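You operate a simulated robot arm through the tools that you are given. There is no shell and no other tool.

Carry out the task below with a simulated robot arm. There is one attempt and no reset: what you move stays moved.

## Task
Tip out the soaked frying pan and scrub it clean on the counter with the sponge.
Fine: tip it into the sink, none into the basin; sponge back where it lay. What is to be rubbed or washed off counts as gone when no trace of it is left.

The check looks at the end state, three seconds after you hand in, the way a careful person would. Anything else that was tipped, shoved, dropped, spilled or broken makes it a failure.

## Robot
A 7-joint arm with a two-finger parallel gripper, fixed in place. Base frame: the origin is on the floor under the middle of its stand, x ahead of it, y to its left, z up. Readings come in mm, rad, newtons and seconds.
It reaches about 1372 mm from its shoulder. Its first joint turns from -2.601 to 2.601 rad. Payload 3.43 kg.
The TCP is the grasp point between the finger pads, 30 mm short of the fingertips. In the tool frame z runs along the fingers and y along their closing line. Largest opening 94 mm; finger width 28, thickness 10; the body of the gripper, 50 by 96 mm, starts 55 mm behind the TCP.
Orientation is that of the tool frame in the base frame, as a unit quaternion [x, y, z, w]. With the fingers straight down and closing along the base's y, the tool's x points along the base's -x, its y along +y and its z along -z.

## Interface
- The arm moves only by the tool servo_tool. Its argument "steps" is a list of rows, each an object of numbers (a shift or turn left out is 0, a gripper value left out holds the last): "tx", "ty", "tz": the shift along the tool's x, y, z in cm; "wx", "wy", "wz": the turn, a rotation vector about the tool's x, y, z in rad; "jaw": the opening, from 0 (shut) to 1 (fully open). In form: [{"tx": .., "ty": .., "tz": .., "wx": .., "wy": .., "wz": .., "jaw": ..}, ...]. A call has 1 to 20 rows; each row shifts and turns the commanded pose from where the row before left it, along the tool's axes as they then stand. Rows are played at 5 a second. More than 50 mm and 0.15 rad between two rows, or a gripper value outside its range, and nothing of the call is played. A pose out of reach is approached as far as the arm can. The call stops where the force on the tool passes 90 N (or 10 N more than at its start, if that is more) or the arm is blocked; 0.2 s more then pass. The fingers move at their own pace (about 45 mm/s each) and stop on an object; they squeeze with about 32 N. The grip force told is the motor's: it shows also when the fingers shut on nothing. Time passes only in rows, and 0.2 s behind the last, so rows that do not move let the fingers close. The reply holds the time, the measured pose of the TCP, the force on the tool along the base axes, the opening and the grip force, in the units named above and with some noise, with the torque about the TCP (base axes, N m) and any sound that the robot's microphone picked up.
- Cameras (640 x 400 px; columns grow to the right, rows downward): "scene" is fixed at [401, 500.7, 1288.1]; the picture's right is [-0.67, -0.74, 0.00], its down [-0.38, 0.35, -0.86] and it looks along [0.64, -0.57, -0.52] (base axes); focal length 331 px, centre (320, 200). "wrist" rides on the gripper at [76, 14, -102] in the tool frame; the picture's right is [-0.18, 0.98, 0.00], its down [-0.75, -0.14, -0.64] and it looks along [-0.63, -0.12, 0.77] (tool axes); focal length 243 px, centre (320, 200). There is no depth. A picture from a camera that has moved, and an enlarged one, comes with that camera's place and axes in the base frame and with its lens.
- camera(camera): a new picture of that camera. No time passes.
- zoom(camera, box): a new picture of the part [left, top, right, bottom] of that camera's present view, enlarged. No time passes.
- sign_off(): hands the job in; it is judged then, once.

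Places have to be worked out from the pictures, the camera data and where the tool is seen. Open the gripper and draw the arm clear of the work before you hand the job in, unless the task says otherwise.

The tools are called after "Request:" as name(argument=value, ...) on one line, values as JSON. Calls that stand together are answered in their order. servo_tool: Moves the arm, as the interface text tells. Its arguments: {"type":"object","properties":{"steps":{"type":"array"}},"required":["steps"]} The other tools are called the same way: camera (camera) takes a picture; zoom (camera, box) takes an enlarged picture of a part of a camera's view; sign_off () hands the job in.

At the start:

```text
t: 0.0
tcp_pos: [706.3, -228.5, 1076.7]
ee_rot: [0.0, 1.0, 0.0, 0.0]
force: [-1.0, 0.8, 0.7]
ft_torque: [-0.01, 0.02, 0.03]
width: 93.8
gripper_force: 0.1
```

scene: 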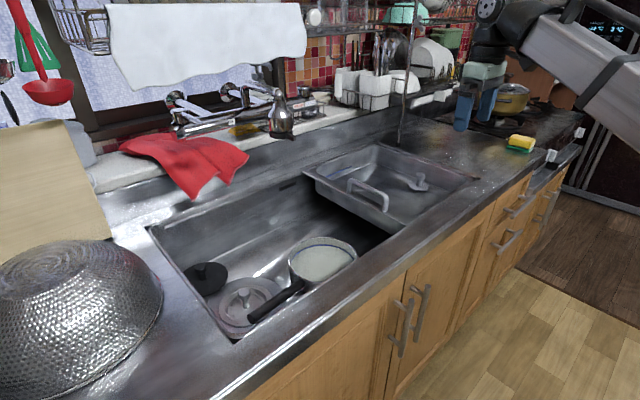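
wrist: 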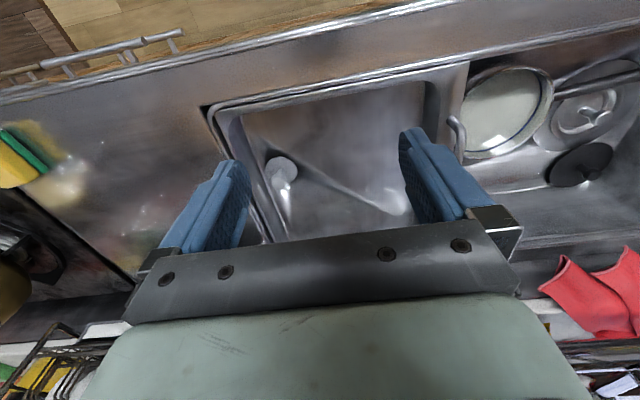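

I start by looking at the pan in the sink, the sponge and the basin more closely before moving anything.

Request:
zoom(camera="scene", box=[160, 200, 420, 360])

Request:
zoom(camera="scene", box=[420, 60, 620, 200])

Request:
zoom(camera="scene", box=[280, 120, 500, 260])

Request:
zoom(camera="wrist", box=[420, 40, 640, 220])

```text
2.46 times, centred on (290, 280) of scene
camera zoom: at [401.0, 500.7, 1288.1], right [-0.67, -0.74, 0.0], down [-0.38, 0.35, -0.86], along [0.64, -0.57, -0.52], focal length 814 px, centre (394, 3)
```

zoom: 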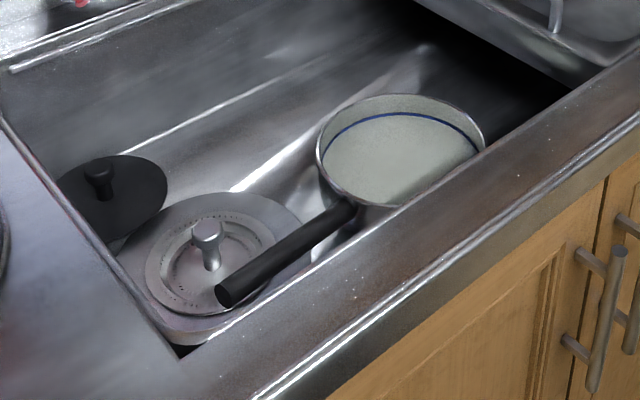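

```text
2.86 times, centred on (520, 130) of scene
camera zoom: at [401.0, 500.7, 1288.1], right [-0.67, -0.74, 0.0], down [-0.38, 0.35, -0.86], along [0.64, -0.57, -0.52], focal length 945 px, centre (-251, 400)
```

zoom: 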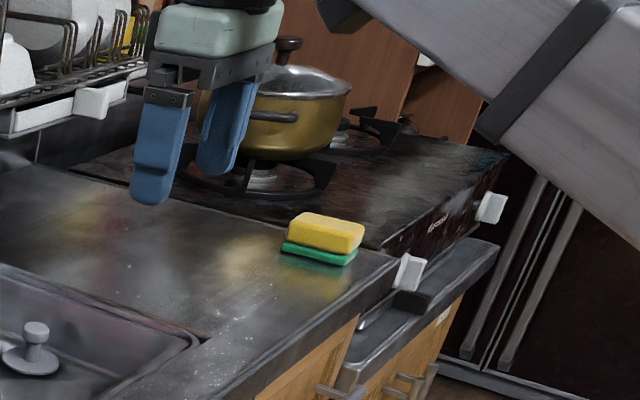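

```text
2.86 times, centred on (390, 190) of scene
camera zoom: at [401.0, 500.7, 1288.1], right [-0.67, -0.74, 0.0], down [-0.38, 0.35, -0.86], along [0.64, -0.57, -0.52], focal length 945 px, centre (120, 229)
```

zoom: 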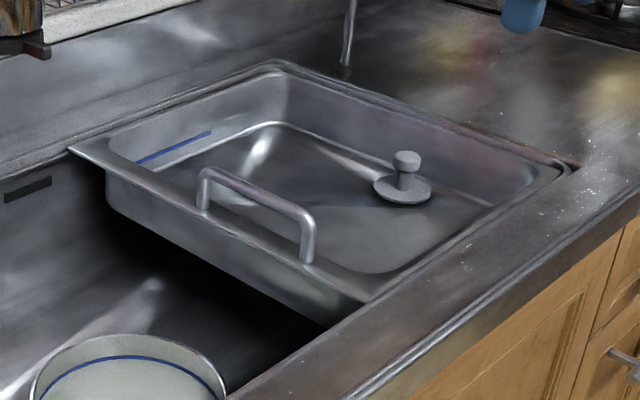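

```text
2.22 times, centred on (530, 130) of wrist
camera zoom: at [629.8, -215.9, 1179.0], right [0.18, 0.98, 0.0], down [0.75, -0.14, 0.64], along [0.63, -0.12, -0.77], focal length 539 px, centre (-147, 356)
```

zoom: 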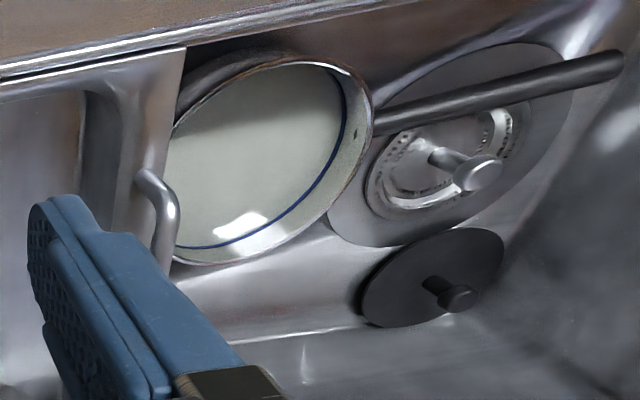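

The pan sits in the sink near (850, 90, 745), with its handle running along +y to about (815, 307, 750). The basin is to its right and the sponge lies near (722, -665). I carry the gripper high over the handle, then turn it so the fingers close along base x.

Request:
servo_tool(steps=[{"tx": -1.1, "ty": 4.5}, {"tx": -1.1, "ty": 4.5}, {"tx": -1.1, "ty": 4.5}, {"tx": -1.1, "ty": 4.5}, {"tx": -1.1, "ty": 4.5}, {"tx": -1.1, "ty": 4.5}, {"tx": -1.1, "ty": 4.5}, {"tx": -1.1, "ty": 4.5}, {"tx": -1.1, "ty": 4.5}, {"tx": -1.1, "ty": 4.5}])

Request:
servo_tool(steps=[{"wz": 0.1428}, {"wz": 0.1428}, {"wz": 0.1428}, {"wz": 0.1428}, {"wz": 0.1428}, {"wz": 0.1428}, {"wz": 0.1428}, {"wz": 0.1428}, {"wz": 0.1428}, {"wz": 0.1428}, {"wz": 0.1428}])

Request:
camera(camera="wrist")

Request:
camera(camera="scene")

```text
t: 2.2
tcp_pos: [816.2, 222.8, 1075.3]
ee_rot: [0.001, 1.0, 0.001, 0.001]
force: [0.4, -0.2, -1.2]
ft_torque: [0.02, -0.02, -0.01]
width: 94.0
gripper_force: 0.0
```

```text
t: 4.6
tcp_pos: [815.8, 222.2, 1076.0]
ee_rot: [0.708, 0.706, 0.0, 0.0]
force: [-0.6, -0.2, 0.0]
ft_torque: [0.01, -0.01, 0.0]
width: 94.1
gripper_force: 0.2
```

```text
taken
camera wrist: at [829.7, 296.6, 1179.0], right [0.98, -0.19, 0.0], down [-0.14, -0.75, 0.64], along [-0.12, -0.63, -0.77], focal length 243 px, centre (320, 200)
```

wrist: 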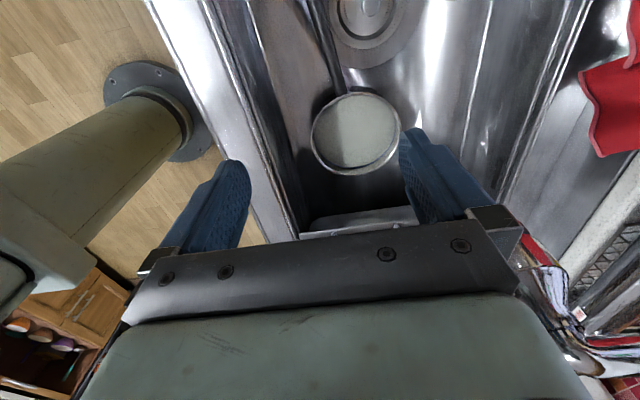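

```text
taken
```

scene: 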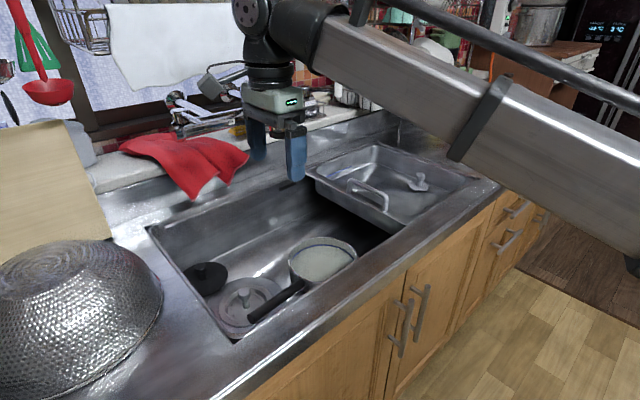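

The turn went through cleanly, and the wrist view now shows the pan and handle from above. I zoom in to measure the handle line and the pan.

Request:
zoom(camera="wrist", box=[240, 0, 480, 240])

Request:
zoom(camera="scene", box=[220, 220, 380, 340])

```text
1.67 times, centred on (360, 120) of wrist
camera zoom: at [829.7, 296.6, 1179.0], right [0.98, -0.19, 0.0], down [-0.14, -0.75, 0.64], along [-0.12, -0.63, -0.77], focal length 404 px, centre (253, 333)
```

zoom: 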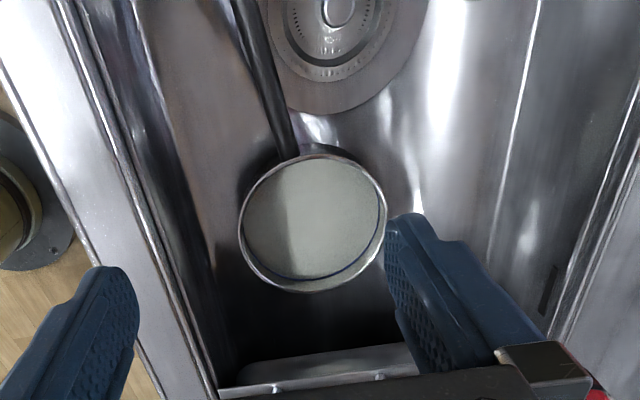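

```text
3.33 times, centred on (300, 280) of scene
camera zoom: at [401.0, 500.7, 1288.1], right [-0.67, -0.74, 0.0], down [-0.38, 0.35, -0.86], along [0.64, -0.57, -0.52], focal length 1102 px, centre (387, -67)
```

zoom: 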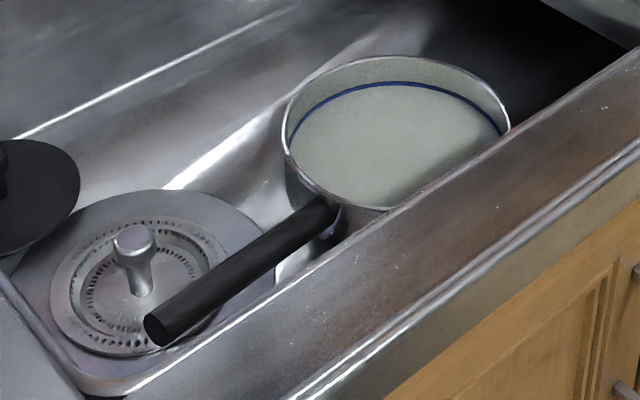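

Combining both views, the rim centre is near (862, 80, 735) with a diameter of about 171 mm, and the handle leans about 12° from +y toward -x. I line the tool up with the handle, shift over its root near (839, 190), and lower to about z 850 with the jaws partly open.

Request:
servo_tool(steps=[{"wz": -0.102, "jaw": 0.65}, {"wz": -0.102}, {"tx": -3.6, "ty": 1.6}, {"tz": 4.5}, {"tz": 4.5}, {"tz": 4.5}, {"tz": 4.5}, {"tz": 4.5}])

Request:
camera(camera="wrist")

Request:
zoom(camera="scene", box=[200, 160, 400, 330])

```text
t: 6.4
tcp_pos: [835.2, 187.8, 852.5]
ee_rot: [0.631, 0.776, 0.0, 0.0]
force: [0.1, 0.7, 0.3]
ft_torque: [-0.01, -0.03, -0.03]
width: 60.7
gripper_force: 0.1
```

```text
taken
camera wrist: at [833.9, 264.8, 955.0], right [1.0, 0.02, 0.0], down [0.01, -0.77, 0.64], along [0.01, -0.64, -0.77], focal length 243 px, centre (320, 200)
```

wrist: 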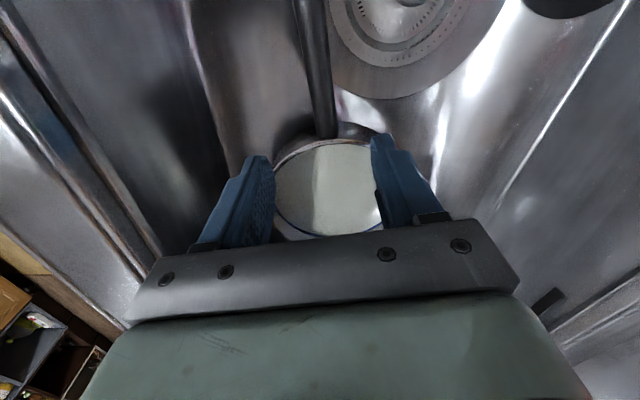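

```text
2.35 times, centred on (300, 245) of scene
camera zoom: at [401.0, 500.7, 1288.1], right [-0.67, -0.74, 0.0], down [-0.38, 0.35, -0.86], along [0.64, -0.57, -0.52], focal length 778 px, centre (367, 94)
```

zoom: 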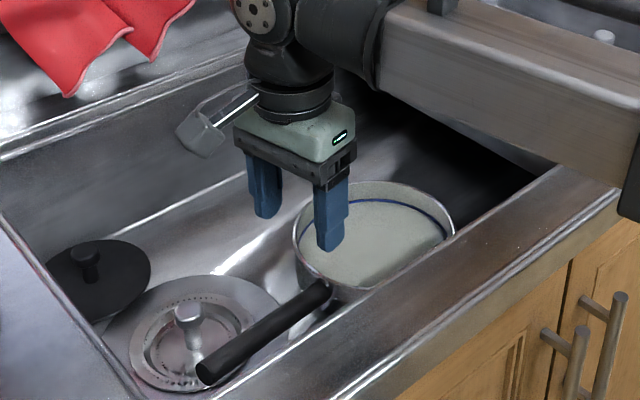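

The fingers straddle the handle line. Before going lower I check the forearm's clearance over the counter edge in the full scene view.

Request:
camera(camera="scene")

Request:
zoom(camera="wrist", box=[220, 20, 440, 240])

```text
taken
```

scene: 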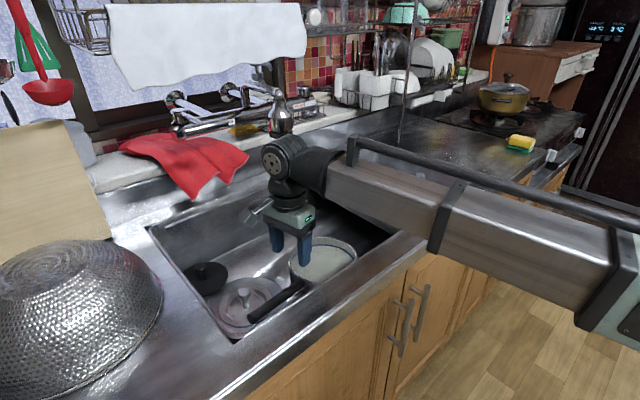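

```text
1.82 times, centred on (330, 130) of wrist
camera zoom: at [833.9, 264.8, 955.0], right [1.0, 0.02, 0.0], down [0.01, -0.77, 0.64], along [0.01, -0.64, -0.77], focal length 441 px, centre (302, 327)
```

zoom: 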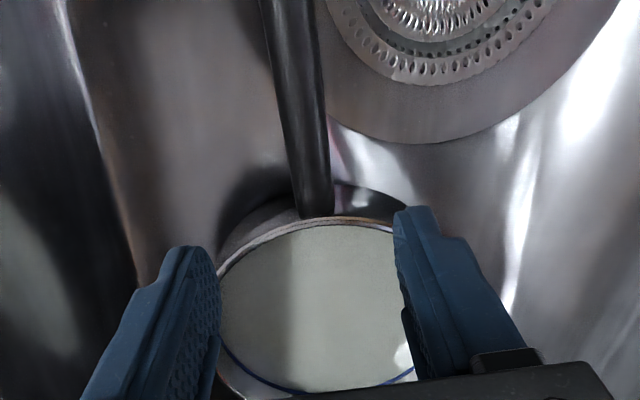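

The forearm should clear the counter edge by about 45 mm at grasp depth. The handle at y≈190 sits near (840, 190, 731), so I shift 4.5 mm and go down to about z 752, keeping an eye on the force.

Request:
servo_tool(steps=[{"ty": 0.45, "tz": 3.0}, {"tz": 3.0}, {"tz": 2.5}, {"tz": 1.5}])

Request:
zoom(camera="wrist", box=[220, 20, 440, 240])

Request:
zoom(camera="scene", box=[220, 180, 400, 330])

```text
t: 7.4
tcp_pos: [842.2, 188.4, 752.4]
ee_rot: [0.632, 0.775, 0.0, 0.0]
force: [0.7, -0.7, -0.5]
ft_torque: [-0.02, -0.02, 0.0]
width: 61.0
gripper_force: 0.1
```

```text
1.82 times, centred on (330, 130) of wrist
camera zoom: at [840.6, 265.5, 854.5], right [1.0, 0.02, 0.0], down [0.01, -0.77, 0.64], along [0.01, -0.64, -0.77], focal length 441 px, centre (302, 327)
```

zoom: 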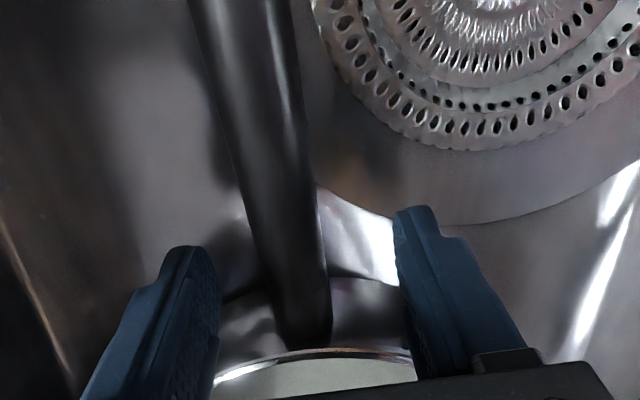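

```text
2.67 times, centred on (310, 255) of scene
camera zoom: at [401.0, 500.7, 1288.1], right [-0.67, -0.74, 0.0], down [-0.38, 0.35, -0.86], along [0.64, -0.57, -0.52], focal length 882 px, centre (347, 53)
```

zoom: 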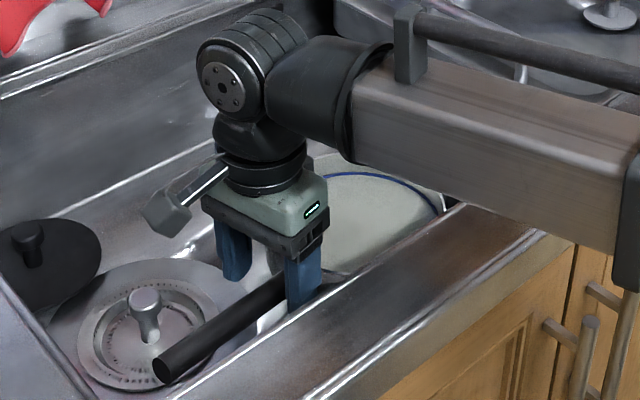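

The handle is about 5 mm to the -x side of the finger centre and its angle is closer to 9°. I correct both, lower to about z 738 and close on the handle.

Request:
servo_tool(steps=[{"ty": -0.5, "wz": 0.04}, {"tz": 0.8}, {"tz": 0.6}, {"jaw": 0.0}, {}, {}, {}, {}])

Request:
zoom(camera="wrist", box=[220, 20, 440, 240])

Request:
zoom(camera="scene", box=[220, 180, 400, 330])

```text
t: 9.2
tcp_pos: [838.6, 187.4, 738.4]
ee_rot: [0.647, 0.763, 0.0, 0.001]
force: [2.1, 0.6, -0.2]
ft_torque: [-0.08, -0.13, 0.19]
width: 21.6
gripper_force: 31.9
```

```text
1.82 times, centred on (330, 130) of wrist
camera zoom: at [839.5, 264.8, 840.6], right [1.0, -0.02, 0.0], down [-0.02, -0.77, 0.64], along [-0.01, -0.64, -0.77], focal length 441 px, centre (302, 327)
```

zoom: 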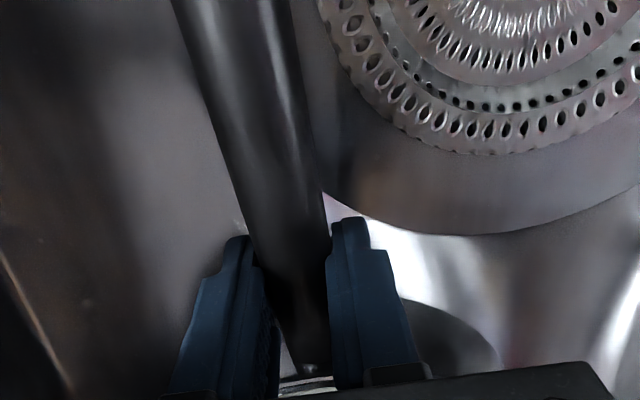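

```text
2.67 times, centred on (310, 255) of scene
camera zoom: at [401.0, 500.7, 1288.1], right [-0.67, -0.74, 0.0], down [-0.38, 0.35, -0.86], along [0.64, -0.57, -0.52], focal length 882 px, centre (347, 53)
```

zoom: 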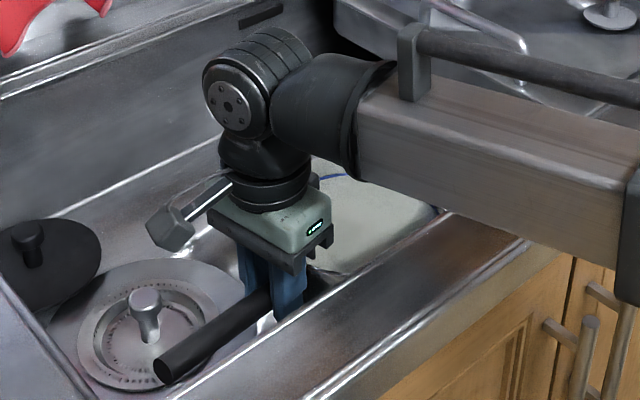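

The fingers have closed on the handle, 21.6 mm wide at 31.9 N. I lift slowly by 30 mm and check whether the pan hangs level and how heavy it is.

Request:
servo_tool(steps=[{"tz": -0.5}, {"tz": -0.5}, {"tz": -0.5}, {"tz": -0.5}, {"tz": -0.5}, {"tz": -0.5}, {}])

Request:
zoom(camera="scene", box=[220, 180, 400, 330])

Request:
camera(camera="wrist")

```text
t: 10.8
tcp_pos: [838.9, 188.3, 766.1]
ee_rot: [0.647, 0.763, 0.0, 0.001]
force: [0.2, -0.6, -6.5]
ft_torque: [0.54, 0.07, -0.03]
width: 21.7
gripper_force: 32.3
```

```text
2.67 times, centred on (310, 255) of scene
camera zoom: at [401.0, 500.7, 1288.1], right [-0.67, -0.74, 0.0], down [-0.38, 0.35, -0.86], along [0.64, -0.57, -0.52], focal length 882 px, centre (347, 53)
```

zoom: 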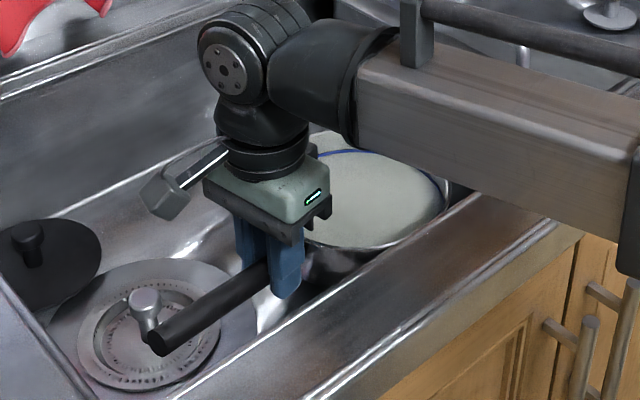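

```text
taken
camera wrist: at [840.8, 264.8, 869.6], right [1.0, -0.02, 0.0], down [-0.02, -0.77, 0.64], along [-0.01, -0.64, -0.77], focal length 243 px, centre (320, 200)
```

wrist: 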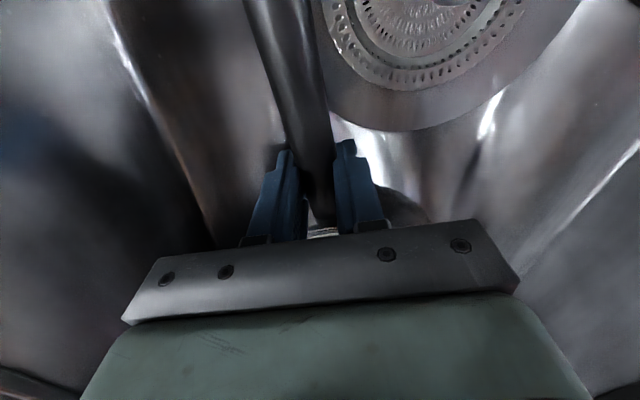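

The pan hangs level and weighs about 0.65 kg with its water. Before choosing where to pour, I look at the faucet and the area behind the sink.

Request:
zoom(camera="scene", box=[140, 60, 400, 220])

```text
2.46 times, centred on (270, 140) of scene
camera zoom: at [401.0, 500.7, 1288.1], right [-0.67, -0.74, 0.0], down [-0.38, 0.35, -0.86], along [0.64, -0.57, -0.52], focal length 814 px, centre (443, 348)
```

zoom: 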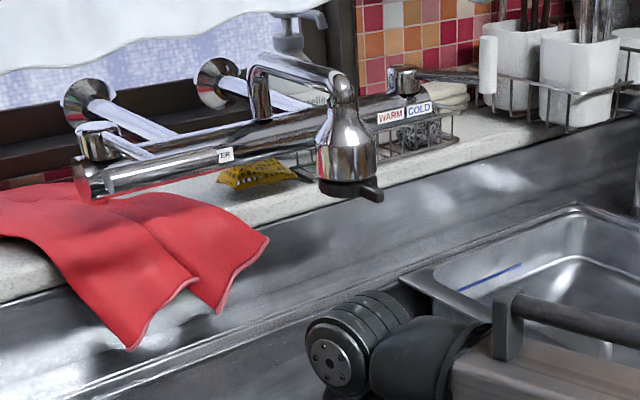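

The faucet hangs well back at about x 1080, while the sink opening spans roughly x 706 to 1086, so there is room to pour in the middle. I lift slowly to about z 905 and shift a little back and left, away from the basin.

Request:
servo_tool(steps=[{"tz": -1.5}, {"tz": -2.0}, {"tz": -2.0}, {"tz": -2.0, "tx": 0.4, "ty": 0.5}, {"tz": -2.0, "tx": 0.6, "ty": 0.7}, {"tz": -2.0, "tx": 0.6, "ty": 0.7}, {"tz": -1.5, "tx": 0.6, "ty": 0.7}, {"tz": -1.0, "tx": 0.5, "ty": 0.5}, {}])

Request:
camera(camera="scene")

Request:
camera(camera="wrist")

```text
t: 12.8
tcp_pos: [864.5, 220.4, 907.2]
ee_rot: [0.646, 0.763, 0.0, -0.001]
force: [0.2, -0.3, -6.7]
ft_torque: [0.49, 0.08, 0.02]
width: 21.7
gripper_force: 32.1
```

```text
taken
```

scene: 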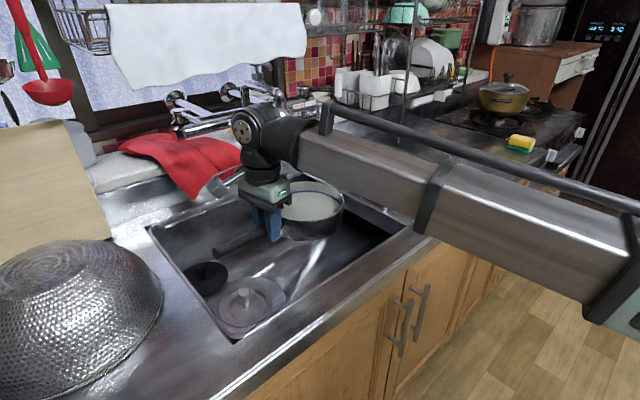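

```text
taken
camera wrist: at [866.3, 296.8, 1010.4], right [1.0, -0.02, 0.0], down [-0.02, -0.77, 0.64], along [-0.01, -0.64, -0.77], focal length 243 px, centre (320, 200)
```

wrist: 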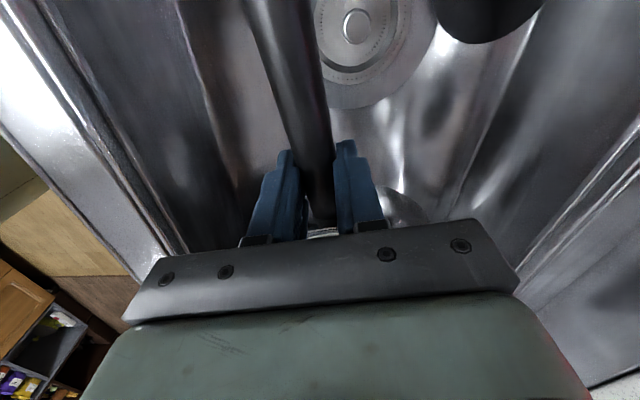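

The pan has risen out of the sink and is still held. I zoom in to confirm the water sits level and the pan is clear of the basin.

Request:
zoom(camera="scene", box=[200, 140, 440, 300])

```text
2.50 times, centred on (320, 220) of scene
camera zoom: at [401.0, 500.7, 1288.1], right [-0.67, -0.74, 0.0], down [-0.38, 0.35, -0.86], along [0.64, -0.57, -0.52], focal length 827 px, centre (320, 150)
```

zoom: 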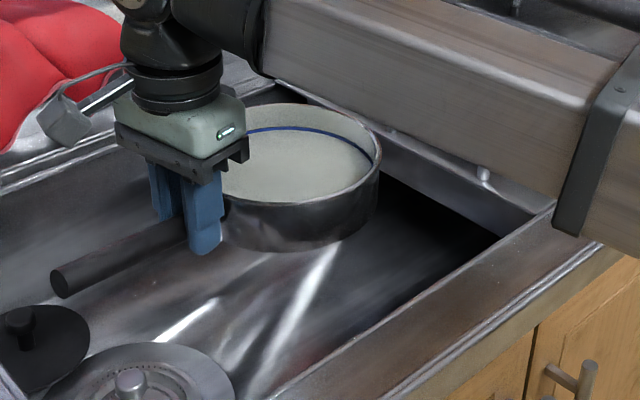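

The pan is level and clear. I shift 25 mm further left for more margin from the basin, then start tipping slowly about the handle axis so the water runs off the front lip into the sink.

Request:
servo_tool(steps=[{"tx": 1.2}, {"tx": 1.2}, {}, {"wx": -0.05}, {"wx": -0.05}, {"wx": -0.05}, {"wx": -0.05}, {"wx": -0.05}, {"wx": -0.05}, {"wx": -0.05}, {"wx": -0.05}])

Request:
zoom(camera="scene", box=[200, 140, 440, 300])

Request:
camera(camera="wrist")

```text
t: 15.2
tcp_pos: [861.0, 243.9, 906.9]
ee_rot: [0.634, 0.748, 0.152, 0.129]
force: [-0.2, 0.1, -6.1]
ft_torque: [0.41, 0.13, 0.0]
width: 21.6
gripper_force: 31.9
```

```text
2.50 times, centred on (320, 220) of scene
camera zoom: at [401.0, 500.7, 1288.1], right [-0.67, -0.74, 0.0], down [-0.38, 0.35, -0.86], along [0.64, -0.57, -0.52], focal length 827 px, centre (320, 150)
```

zoom: 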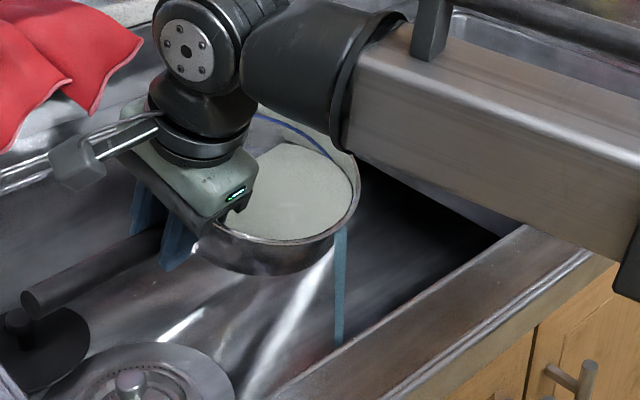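

```text
taken
camera wrist: at [822.3, 314.2, 1007.1], right [0.92, -0.03, 0.38], down [-0.25, -0.81, 0.54], along [0.29, -0.59, -0.75], focal length 243 px, centre (320, 200)
```

wrist: 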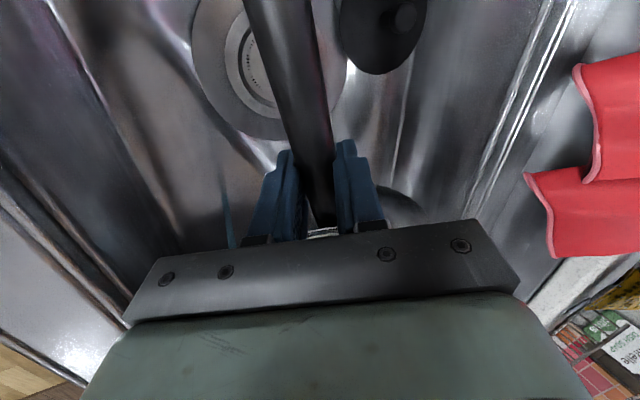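

A thin stream runs off the front lip straight down onto the sink floor, well clear of the basin, and the reading has dropped to 6.1 N. I keep tipping at the same slow rate.

Request:
servo_tool(steps=[{"wx": -0.05}, {"wx": -0.05}, {"wx": -0.05}, {"wx": -0.05}, {"wx": -0.05}, {"wx": -0.05}, {"wx": -0.05}, {"wx": -0.05}, {}])

Request:
zoom(camera="scene", box=[200, 140, 440, 300])

```text
t: 17.2
tcp_pos: [861.3, 243.3, 908.4]
ee_rot: [0.595, 0.703, 0.297, 0.251]
force: [-0.4, 0.2, -3.9]
ft_torque: [0.26, 0.09, 0.02]
width: 21.3
gripper_force: 32.0
```

```text
2.50 times, centred on (320, 220) of scene
camera zoom: at [401.0, 500.7, 1288.1], right [-0.67, -0.74, 0.0], down [-0.38, 0.35, -0.86], along [0.64, -0.57, -0.52], focal length 827 px, centre (320, 150)
```

zoom: 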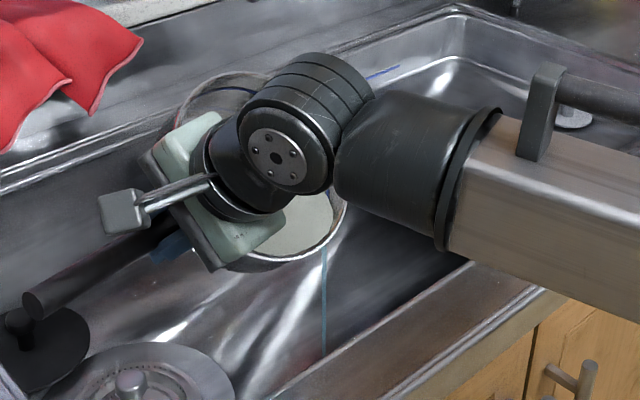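

The load is down to 3.9 N and the stream still lands mid-sink. I tip further, raising the tool as the hand swings level so the wrist stays above the counter edge.

Request:
servo_tool(steps=[{"wx": -0.05}, {"wx": -0.05}, {"wx": -0.05}, {"wx": -0.05}, {"wx": -0.05}, {"wx": -0.05}, {"wx": -0.05, "ty": 0.62, "tz": -0.32}, {"wx": -0.05, "ty": 0.64, "tz": -0.29}, {"wx": -0.05, "ty": 0.65, "tz": -0.25}, {"wx": -0.05, "ty": 0.66, "tz": -0.22}, {}])

Request:
zoom(camera="scene", box=[200, 100, 440, 300])

Request:
camera(camera="scene")

```text
t: 19.6
tcp_pos: [860.0, 244.5, 934.3]
ee_rot: [0.515, 0.607, 0.462, 0.392]
force: [-0.8, 0.6, -3.5]
ft_torque: [0.19, 0.1, -0.05]
width: 21.1
gripper_force: 31.7
```

```text
2.00 times, centred on (320, 200) of scene
camera zoom: at [401.0, 500.7, 1288.1], right [-0.67, -0.74, 0.0], down [-0.38, 0.35, -0.86], along [0.64, -0.57, -0.52], focal length 662 px, centre (320, 200)
```

zoom: 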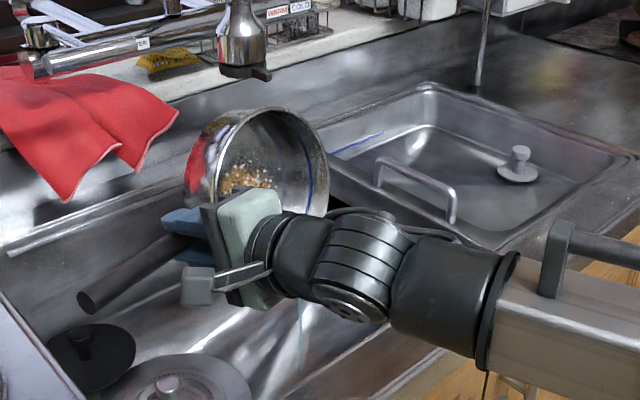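

```text
taken
```

scene: 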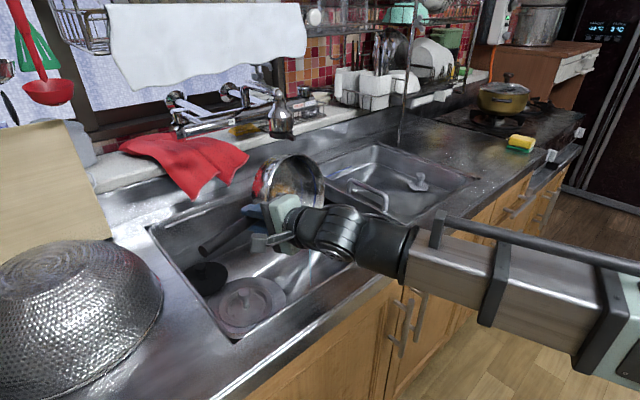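

The pan is nearly upright on edge with brown burnt-on residue showing inside, and only a trickle is left. I tip it past vertical, raising it more as I go.

Request:
servo_tool(steps=[{"wx": -0.05, "ty": 0.79, "tz": -0.18}, {"wx": -0.05, "ty": 0.79, "tz": -0.15}, {"wx": -0.05, "ty": 0.8, "tz": -0.11}, {"wx": -0.05, "ty": 0.8, "tz": -0.07}, {"wx": -0.05, "ty": 0.8, "tz": -0.03}, {"wx": -0.05, "ty": 0.8, "tz": 0.0}, {"wx": -0.05, "ty": 1.2, "tz": 0.08}, {"wx": -0.05, "ty": 1.2, "tz": 0.14}, {"wx": -0.05, "ty": 1.18, "tz": 0.2}, {"wx": -0.05, "ty": 1.17, "tz": 0.26}, {"wx": -0.05, "ty": 1.15, "tz": 0.32}, {"wx": -0.05, "ty": 1.14, "tz": 0.37}, {}, {}])

Request:
zoom(camera="scene", box=[200, 60, 440, 260])

Request:
camera(camera="scene")

```text
t: 22.6
tcp_pos: [858.1, 227.0, 1174.1]
ee_rot: [0.404, 0.489, 0.59, 0.499]
force: [-0.4, -0.4, -3.1]
ft_torque: [0.21, 0.06, 0.02]
width: 21.2
gripper_force: 31.6
out of reach, approached as far as the arm can: row 5, 6, 7, 8, 9, 10, 11, 12
```

```text
2.00 times, centred on (320, 160) of scene
camera zoom: at [401.0, 500.7, 1288.1], right [-0.67, -0.74, 0.0], down [-0.38, 0.35, -0.86], along [0.64, -0.57, -0.52], focal length 662 px, centre (320, 280)
```

zoom: 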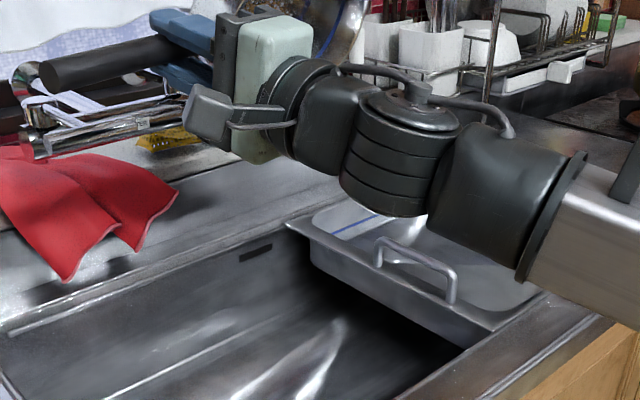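

```text
taken
```

scene: 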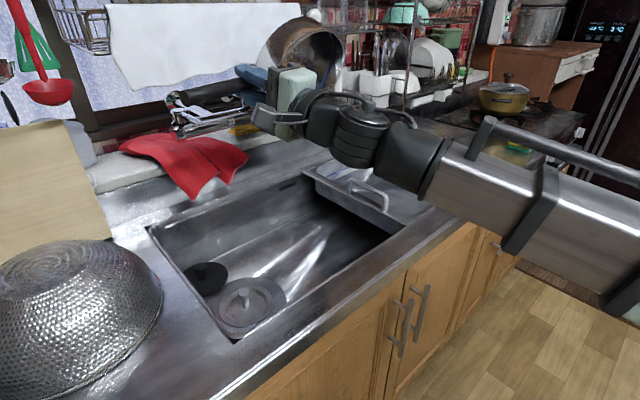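

The arm could not reach the full tilt, so it settled higher at z 1174 with the tool about 11° above horizontal. That still puts the pan at about 101°, past vertical. The load now reads 3.1 N, so I check whether any water is left in or dripping from the pan.

Request:
zoom(camera="scene", box=[220, 0, 400, 120])

Request:
camera(camera="wrist")

Request:
zoom(camera="scene", box=[140, 140, 460, 340])

```text
3.33 times, centred on (310, 60) of scene
camera zoom: at [401.0, 500.7, 1288.1], right [-0.67, -0.74, 0.0], down [-0.38, 0.35, -0.86], along [0.64, -0.57, -0.52], focal length 1102 px, centre (353, 667)
```

zoom: 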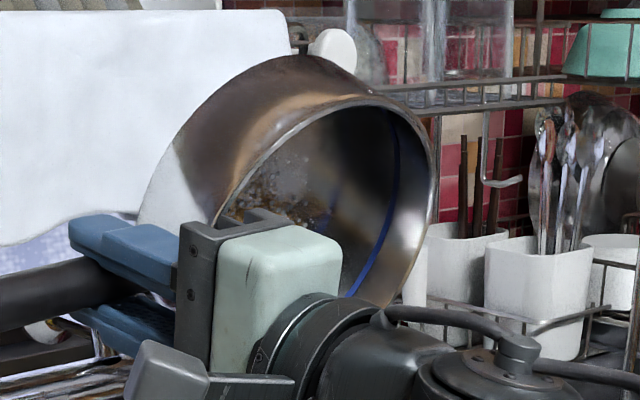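

```text
taken
camera wrist: at [743.8, 282.8, 1168.3], right [-0.16, -0.2, 0.97], down [-0.46, -0.85, -0.26], along [0.87, -0.49, 0.04], focal length 243 px, centre (320, 200)
```

wrist: 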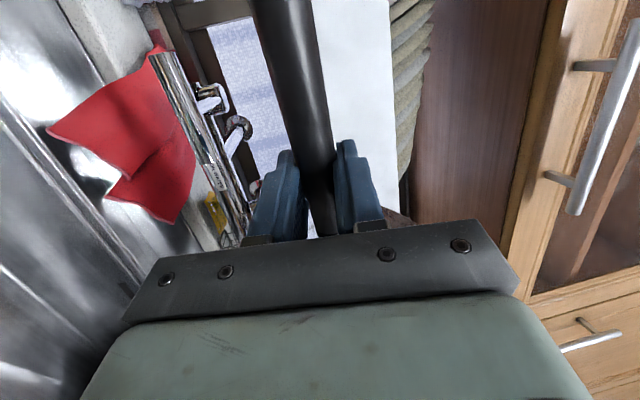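

```text
2.00 times, centred on (300, 240) of scene
camera zoom: at [401.0, 500.7, 1288.1], right [-0.67, -0.74, 0.0], down [-0.38, 0.35, -0.86], along [0.64, -0.57, -0.52], focal length 662 px, centre (360, 120)
```

zoom: 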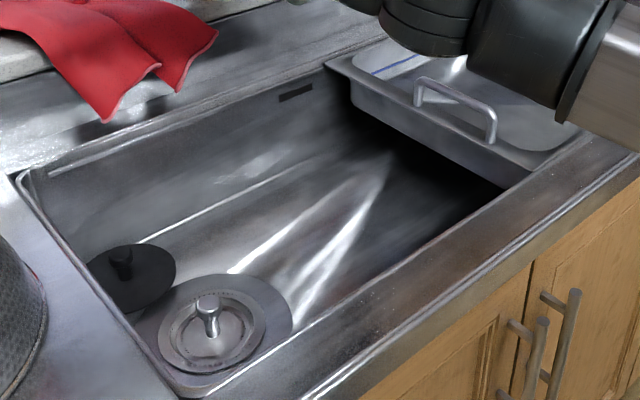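

The stream has stopped, the pan looks empty with brown residue on its bottom, and the sink floor is clear. I let it drip for a second, then roll back gently the way I came.

Request:
servo_tool(steps=[{}, {}, {}, {}, {}, {"wx": 0.05, "ty": -1.15, "tz": -0.32}, {"wx": 0.05, "ty": -1.17, "tz": -0.26}, {"wx": 0.05, "ty": -1.18, "tz": -0.2}, {"wx": 0.05, "ty": -1.2, "tz": -0.14}])

Request:
camera(camera="scene")

```text
t: 24.6
tcp_pos: [857.1, 227.3, 1128.3]
ee_rot: [0.45, 0.539, 0.543, 0.46]
force: [-1.0, 0.3, -2.9]
ft_torque: [0.21, 0.09, 0.03]
width: 21.4
gripper_force: 31.9
```

```text
taken
```

scene: 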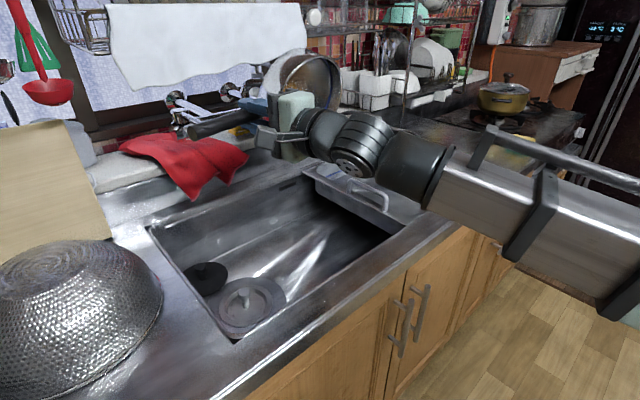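

The tool tracks normally again at z 1128 with the pan at about 90°. I roll it back to level over the sink while easing down to about z 1010.

Request:
servo_tool(steps=[{"wx": 0.1, "ty": -0.8}, {"wx": 0.1, "ty": -0.8, "tz": 0.08}, {"wx": 0.1, "ty": -0.78, "tz": 0.16}, {"wx": 0.1, "ty": -0.76, "tz": 0.24}, {"wx": 0.1, "ty": -0.74, "tz": 0.31}, {"wx": 0.1, "ty": -0.7, "tz": 0.38}, {"wx": 0.1, "ty": -0.66, "tz": 0.45}, {"wx": 0.1, "ty": -0.61, "tz": 0.52}, {"wx": 0.1, "ty": -0.56, "tz": 0.57}, {"wx": 0.1, "ty": -0.5, "tz": 0.63}, {"wx": 0.1, "ty": -0.43, "tz": 0.67}, {"wx": 0.1, "ty": -0.36, "tz": 0.71}, {"wx": 0.1, "ty": -0.29, "tz": 0.75}, {"wx": 0.1, "ty": -0.21, "tz": 0.77}, {"wx": 0.1, "ty": -0.14, "tz": 0.79}, {}])

Request:
camera(camera="scene")

Request:
zoom(camera="scene", box=[220, 80, 420, 240])

```text
t: 28.0
tcp_pos: [859.3, 225.3, 1007.0]
ee_rot: [0.643, 0.765, 0.029, 0.03]
force: [-0.3, 0.7, -2.5]
ft_torque: [0.24, 0.03, -0.02]
width: 21.5
gripper_force: 32.5
```

```text
taken
```

scene: 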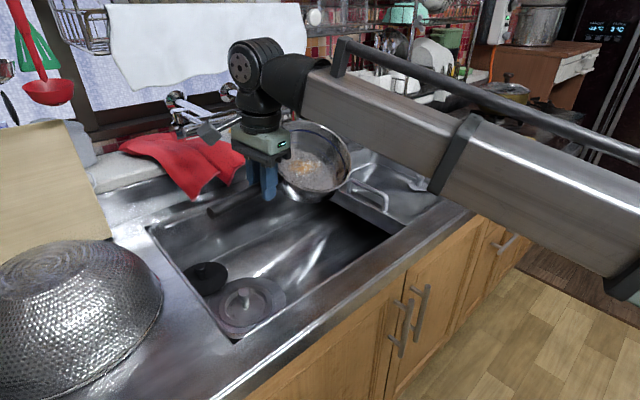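

```text
2.50 times, centred on (320, 160) of scene
camera zoom: at [401.0, 500.7, 1288.1], right [-0.67, -0.74, 0.0], down [-0.38, 0.35, -0.86], along [0.64, -0.57, -0.52], focal length 827 px, centre (320, 300)
```

zoom: 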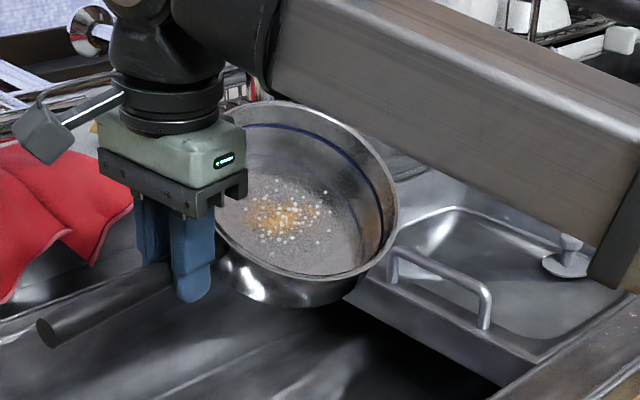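

The water is gone (2.5 N) and the pan bottom shows an amber burnt patch with white crumbs. I level the last bit of tilt and check again for droplets or leftover water before carrying it across.

Request:
servo_tool(steps=[{"wx": 0.042}, {"wx": 0.042}, {}, {}, {}])

Request:
zoom(camera="scene", box=[240, 100, 380, 220])

Request:
camera(camera="wrist")

```text
t: 29.2
tcp_pos: [858.8, 226.4, 1006.6]
ee_rot: [0.644, 0.765, -0.002, 0.003]
force: [-0.4, 1.1, -3.1]
ft_torque: [0.24, 0.05, -0.02]
width: 21.3
gripper_force: 32.2
```

```text
3.33 times, centred on (310, 160) of scene
camera zoom: at [401.0, 500.7, 1288.1], right [-0.67, -0.74, 0.0], down [-0.38, 0.35, -0.86], along [0.64, -0.57, -0.52], focal length 1102 px, centre (353, 333)
```

zoom: 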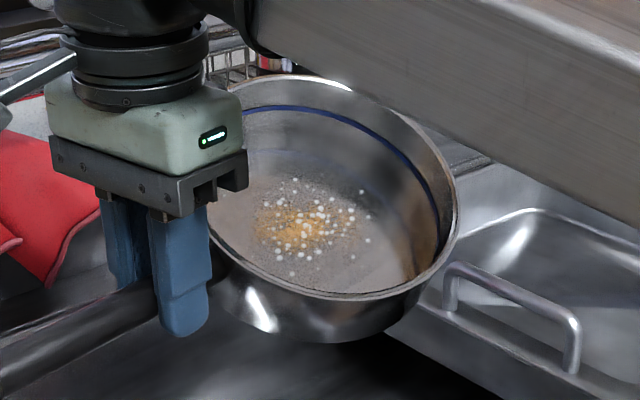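

```text
taken
camera wrist: at [860.0, 303.0, 1108.3], right [1.0, -0.01, 0.0], down [-0.01, -0.76, 0.65], along [-0.01, -0.65, -0.76], focal length 243 px, centre (320, 200)
```

wrist: 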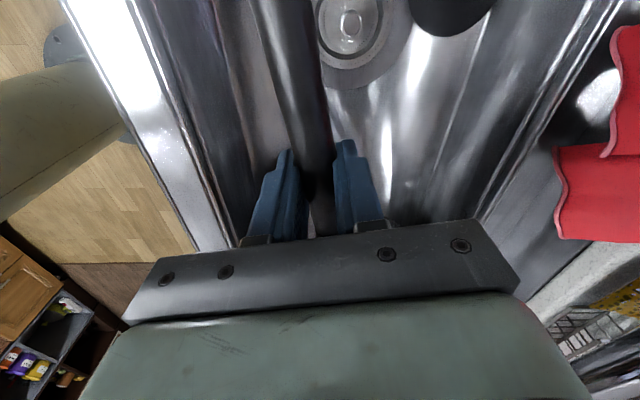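

The rim ellipse shows the pan is still rolled about 25–28° toward the robot although the tool is level, so the handle must have turned in the grip during the pour. I roll the tool further by 0.3 rad and check how the pan follows.

Request:
servo_tool(steps=[{"wx": 0.075}, {"wx": 0.075}, {"wx": 0.075}, {"wx": 0.075}, {}, {}])

Request:
zoom(camera="scene", box=[240, 100, 380, 220])

```text
t: 30.6
tcp_pos: [859.9, 226.2, 1005.1]
ee_rot: [0.641, 0.76, -0.084, -0.066]
force: [-0.6, -0.1, -2.5]
ft_torque: [0.28, 0.07, -0.01]
width: 21.5
gripper_force: 31.7
out of reach, approached as far as the arm can: row 4
```

```text
3.33 times, centred on (310, 160) of scene
camera zoom: at [401.0, 500.7, 1288.1], right [-0.67, -0.74, 0.0], down [-0.38, 0.35, -0.86], along [0.64, -0.57, -0.52], focal length 1102 px, centre (353, 333)
```

zoom: 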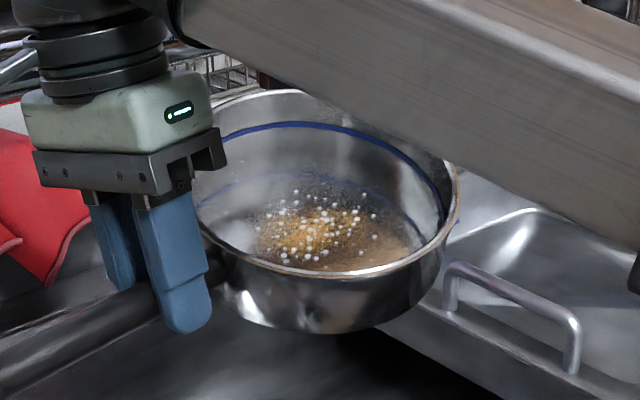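

The tool reached only about 12° of extra roll, though the pan is closer to level. There are small bluish marks at the right rim, so I zoom in to see whether water is dripping there.

Request:
zoom(camera="scene", box=[290, 120, 370, 180])

Request:
zoom(camera="scene", box=[330, 140, 460, 240])

```text
6.67 times, centred on (330, 150) of scene
camera zoom: at [401.0, 500.7, 1288.1], right [-0.67, -0.74, 0.0], down [-0.38, 0.35, -0.86], along [0.64, -0.57, -0.52], focal length 2205 px, centre (253, 533)
```

zoom: 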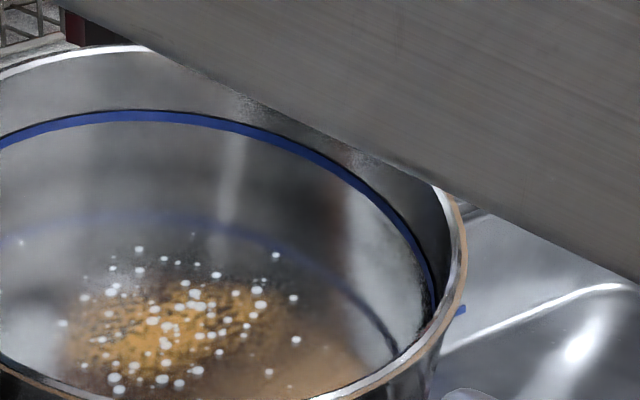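

```text
4.00 times, centred on (395, 190) of scene
camera zoom: at [401.0, 500.7, 1288.1], right [-0.67, -0.74, 0.0], down [-0.38, 0.35, -0.86], along [0.64, -0.57, -0.52], focal length 1323 px, centre (20, 240)
```

zoom: 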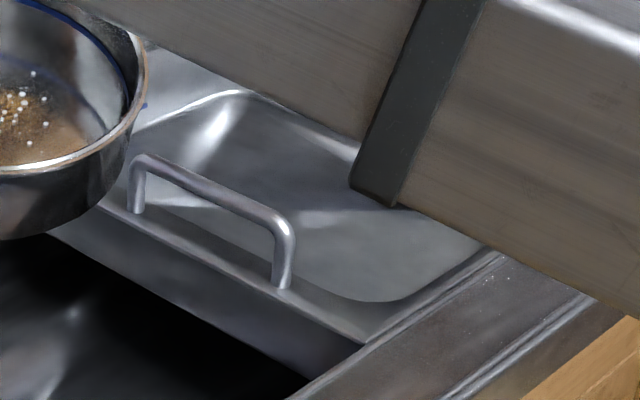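

The blue marks are only the basin's own level line, and the basin is dry. The pan is rolled about 29° in the grip, which I can correct on the counter. I set the tool vertical again and carry the pan toward the free counter right of the basin, first 300 mm of translation at this height.

Request:
servo_tool(steps=[{"wx": -0.105}, {"wx": -0.105}, {"tx": -1.6, "ty": -0.5}, {"tx": -3.2, "ty": -0.98}, {"tx": -3.2, "ty": -0.98}, {"tx": -3.2, "ty": -0.98}, {"tx": -3.2, "ty": -0.98}, {"tx": -3.2, "ty": -0.98}, {"tx": -3.2, "ty": -0.98}, {"tx": -3.2, "ty": -0.98}, {"tx": -3.2, "ty": -0.98}, {"tx": -1.6, "ty": -0.5}, {}])

Request:
camera(camera="scene")

Request:
camera(camera="wrist")

```text
t: 33.4
tcp_pos: [819.7, -71.2, 1010.6]
ee_rot: [0.644, 0.765, -0.004, 0.001]
force: [1.3, 1.0, -2.5]
ft_torque: [0.24, 0.02, -0.05]
width: 21.1
gripper_force: 32.2
```

```text
taken
```

scene: 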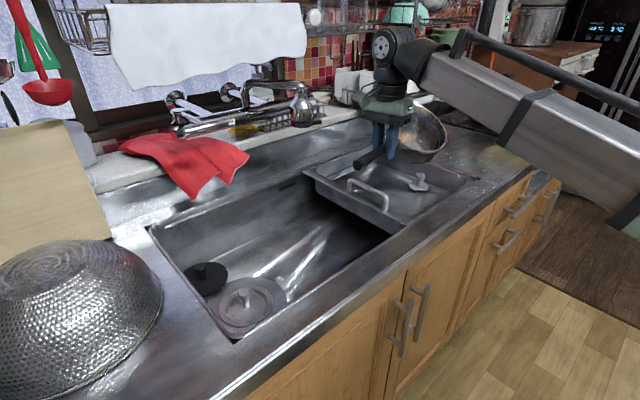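

```text
taken
camera wrist: at [821.0, 5.6, 1112.7], right [1.0, -0.01, 0.0], down [-0.01, -0.76, 0.65], along [-0.01, -0.65, -0.76], focal length 243 px, centre (320, 200)
```

wrist: 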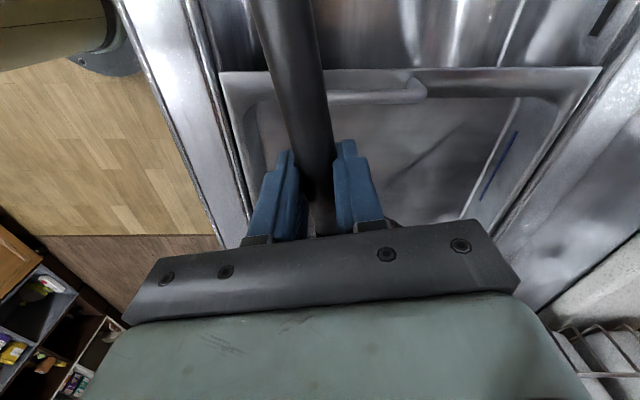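

The faucet spout looks different from the first picture. I zoom in to compare its position with the earlier view.

Request:
zoom(camera="scene", box=[140, 60, 400, 220])

```text
2.46 times, centred on (270, 140) of scene
camera zoom: at [401.0, 500.7, 1288.1], right [-0.67, -0.74, 0.0], down [-0.38, 0.35, -0.86], along [0.64, -0.57, -0.52], focal length 814 px, centre (443, 348)
```

zoom: 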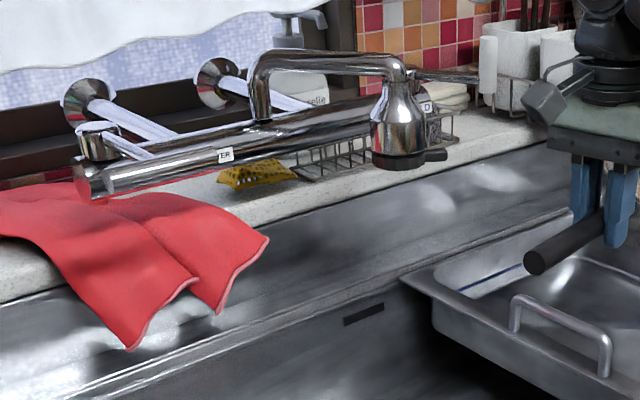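

The spout has swivelled about 40°, from pointing straight toward the robot to pointing right. The raised pan must have nudged it during the pour, and that also explains the roll. I will push it back to its original place once my gripper is free. For now I keep well away from it and carry the pan on to about (740, -330) before turning it.

Request:
servo_tool(steps=[{"tx": -1.5, "ty": -0.75}, {"tx": -3.03, "ty": -1.51}, {"tx": -3.03, "ty": -1.51}, {"tx": -3.03, "ty": -1.51}, {"tx": -3.03, "ty": -1.51}, {"tx": -3.03, "ty": -1.51}, {"tx": -3.03, "ty": -1.51}, {"tx": -3.03, "ty": -1.51}, {"tx": -1.5, "ty": -0.75}, {}])

Request:
camera(camera="scene")

Request:
camera(camera="wrist")

```text
t: 35.6
tcp_pos: [742.5, -335.2, 1011.5]
ee_rot: [0.645, 0.764, -0.005, 0.001]
force: [0.1, -0.9, -3.3]
ft_torque: [0.25, 0.04, 0.01]
width: 20.9
gripper_force: 31.6
```

```text
taken
```

scene: 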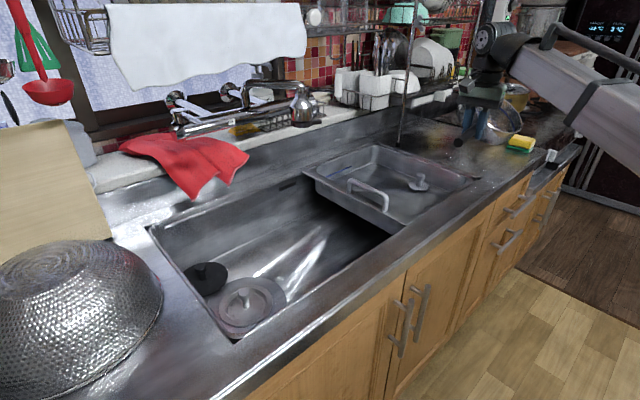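

```text
taken
camera wrist: at [744.8, -257.9, 1114.1], right [1.0, -0.01, 0.0], down [-0.01, -0.76, 0.65], along [-0.01, -0.65, -0.76], focal length 243 px, centre (320, 200)
```

wrist: 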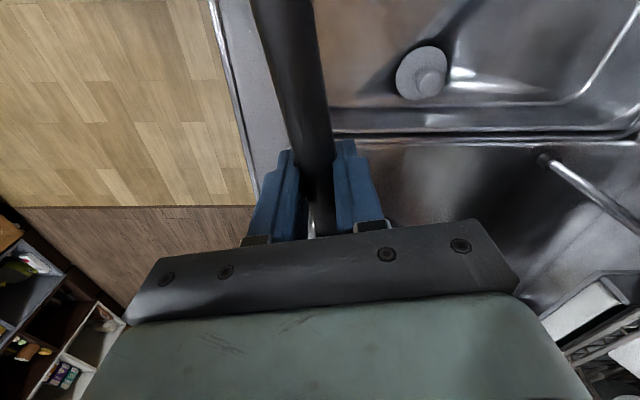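

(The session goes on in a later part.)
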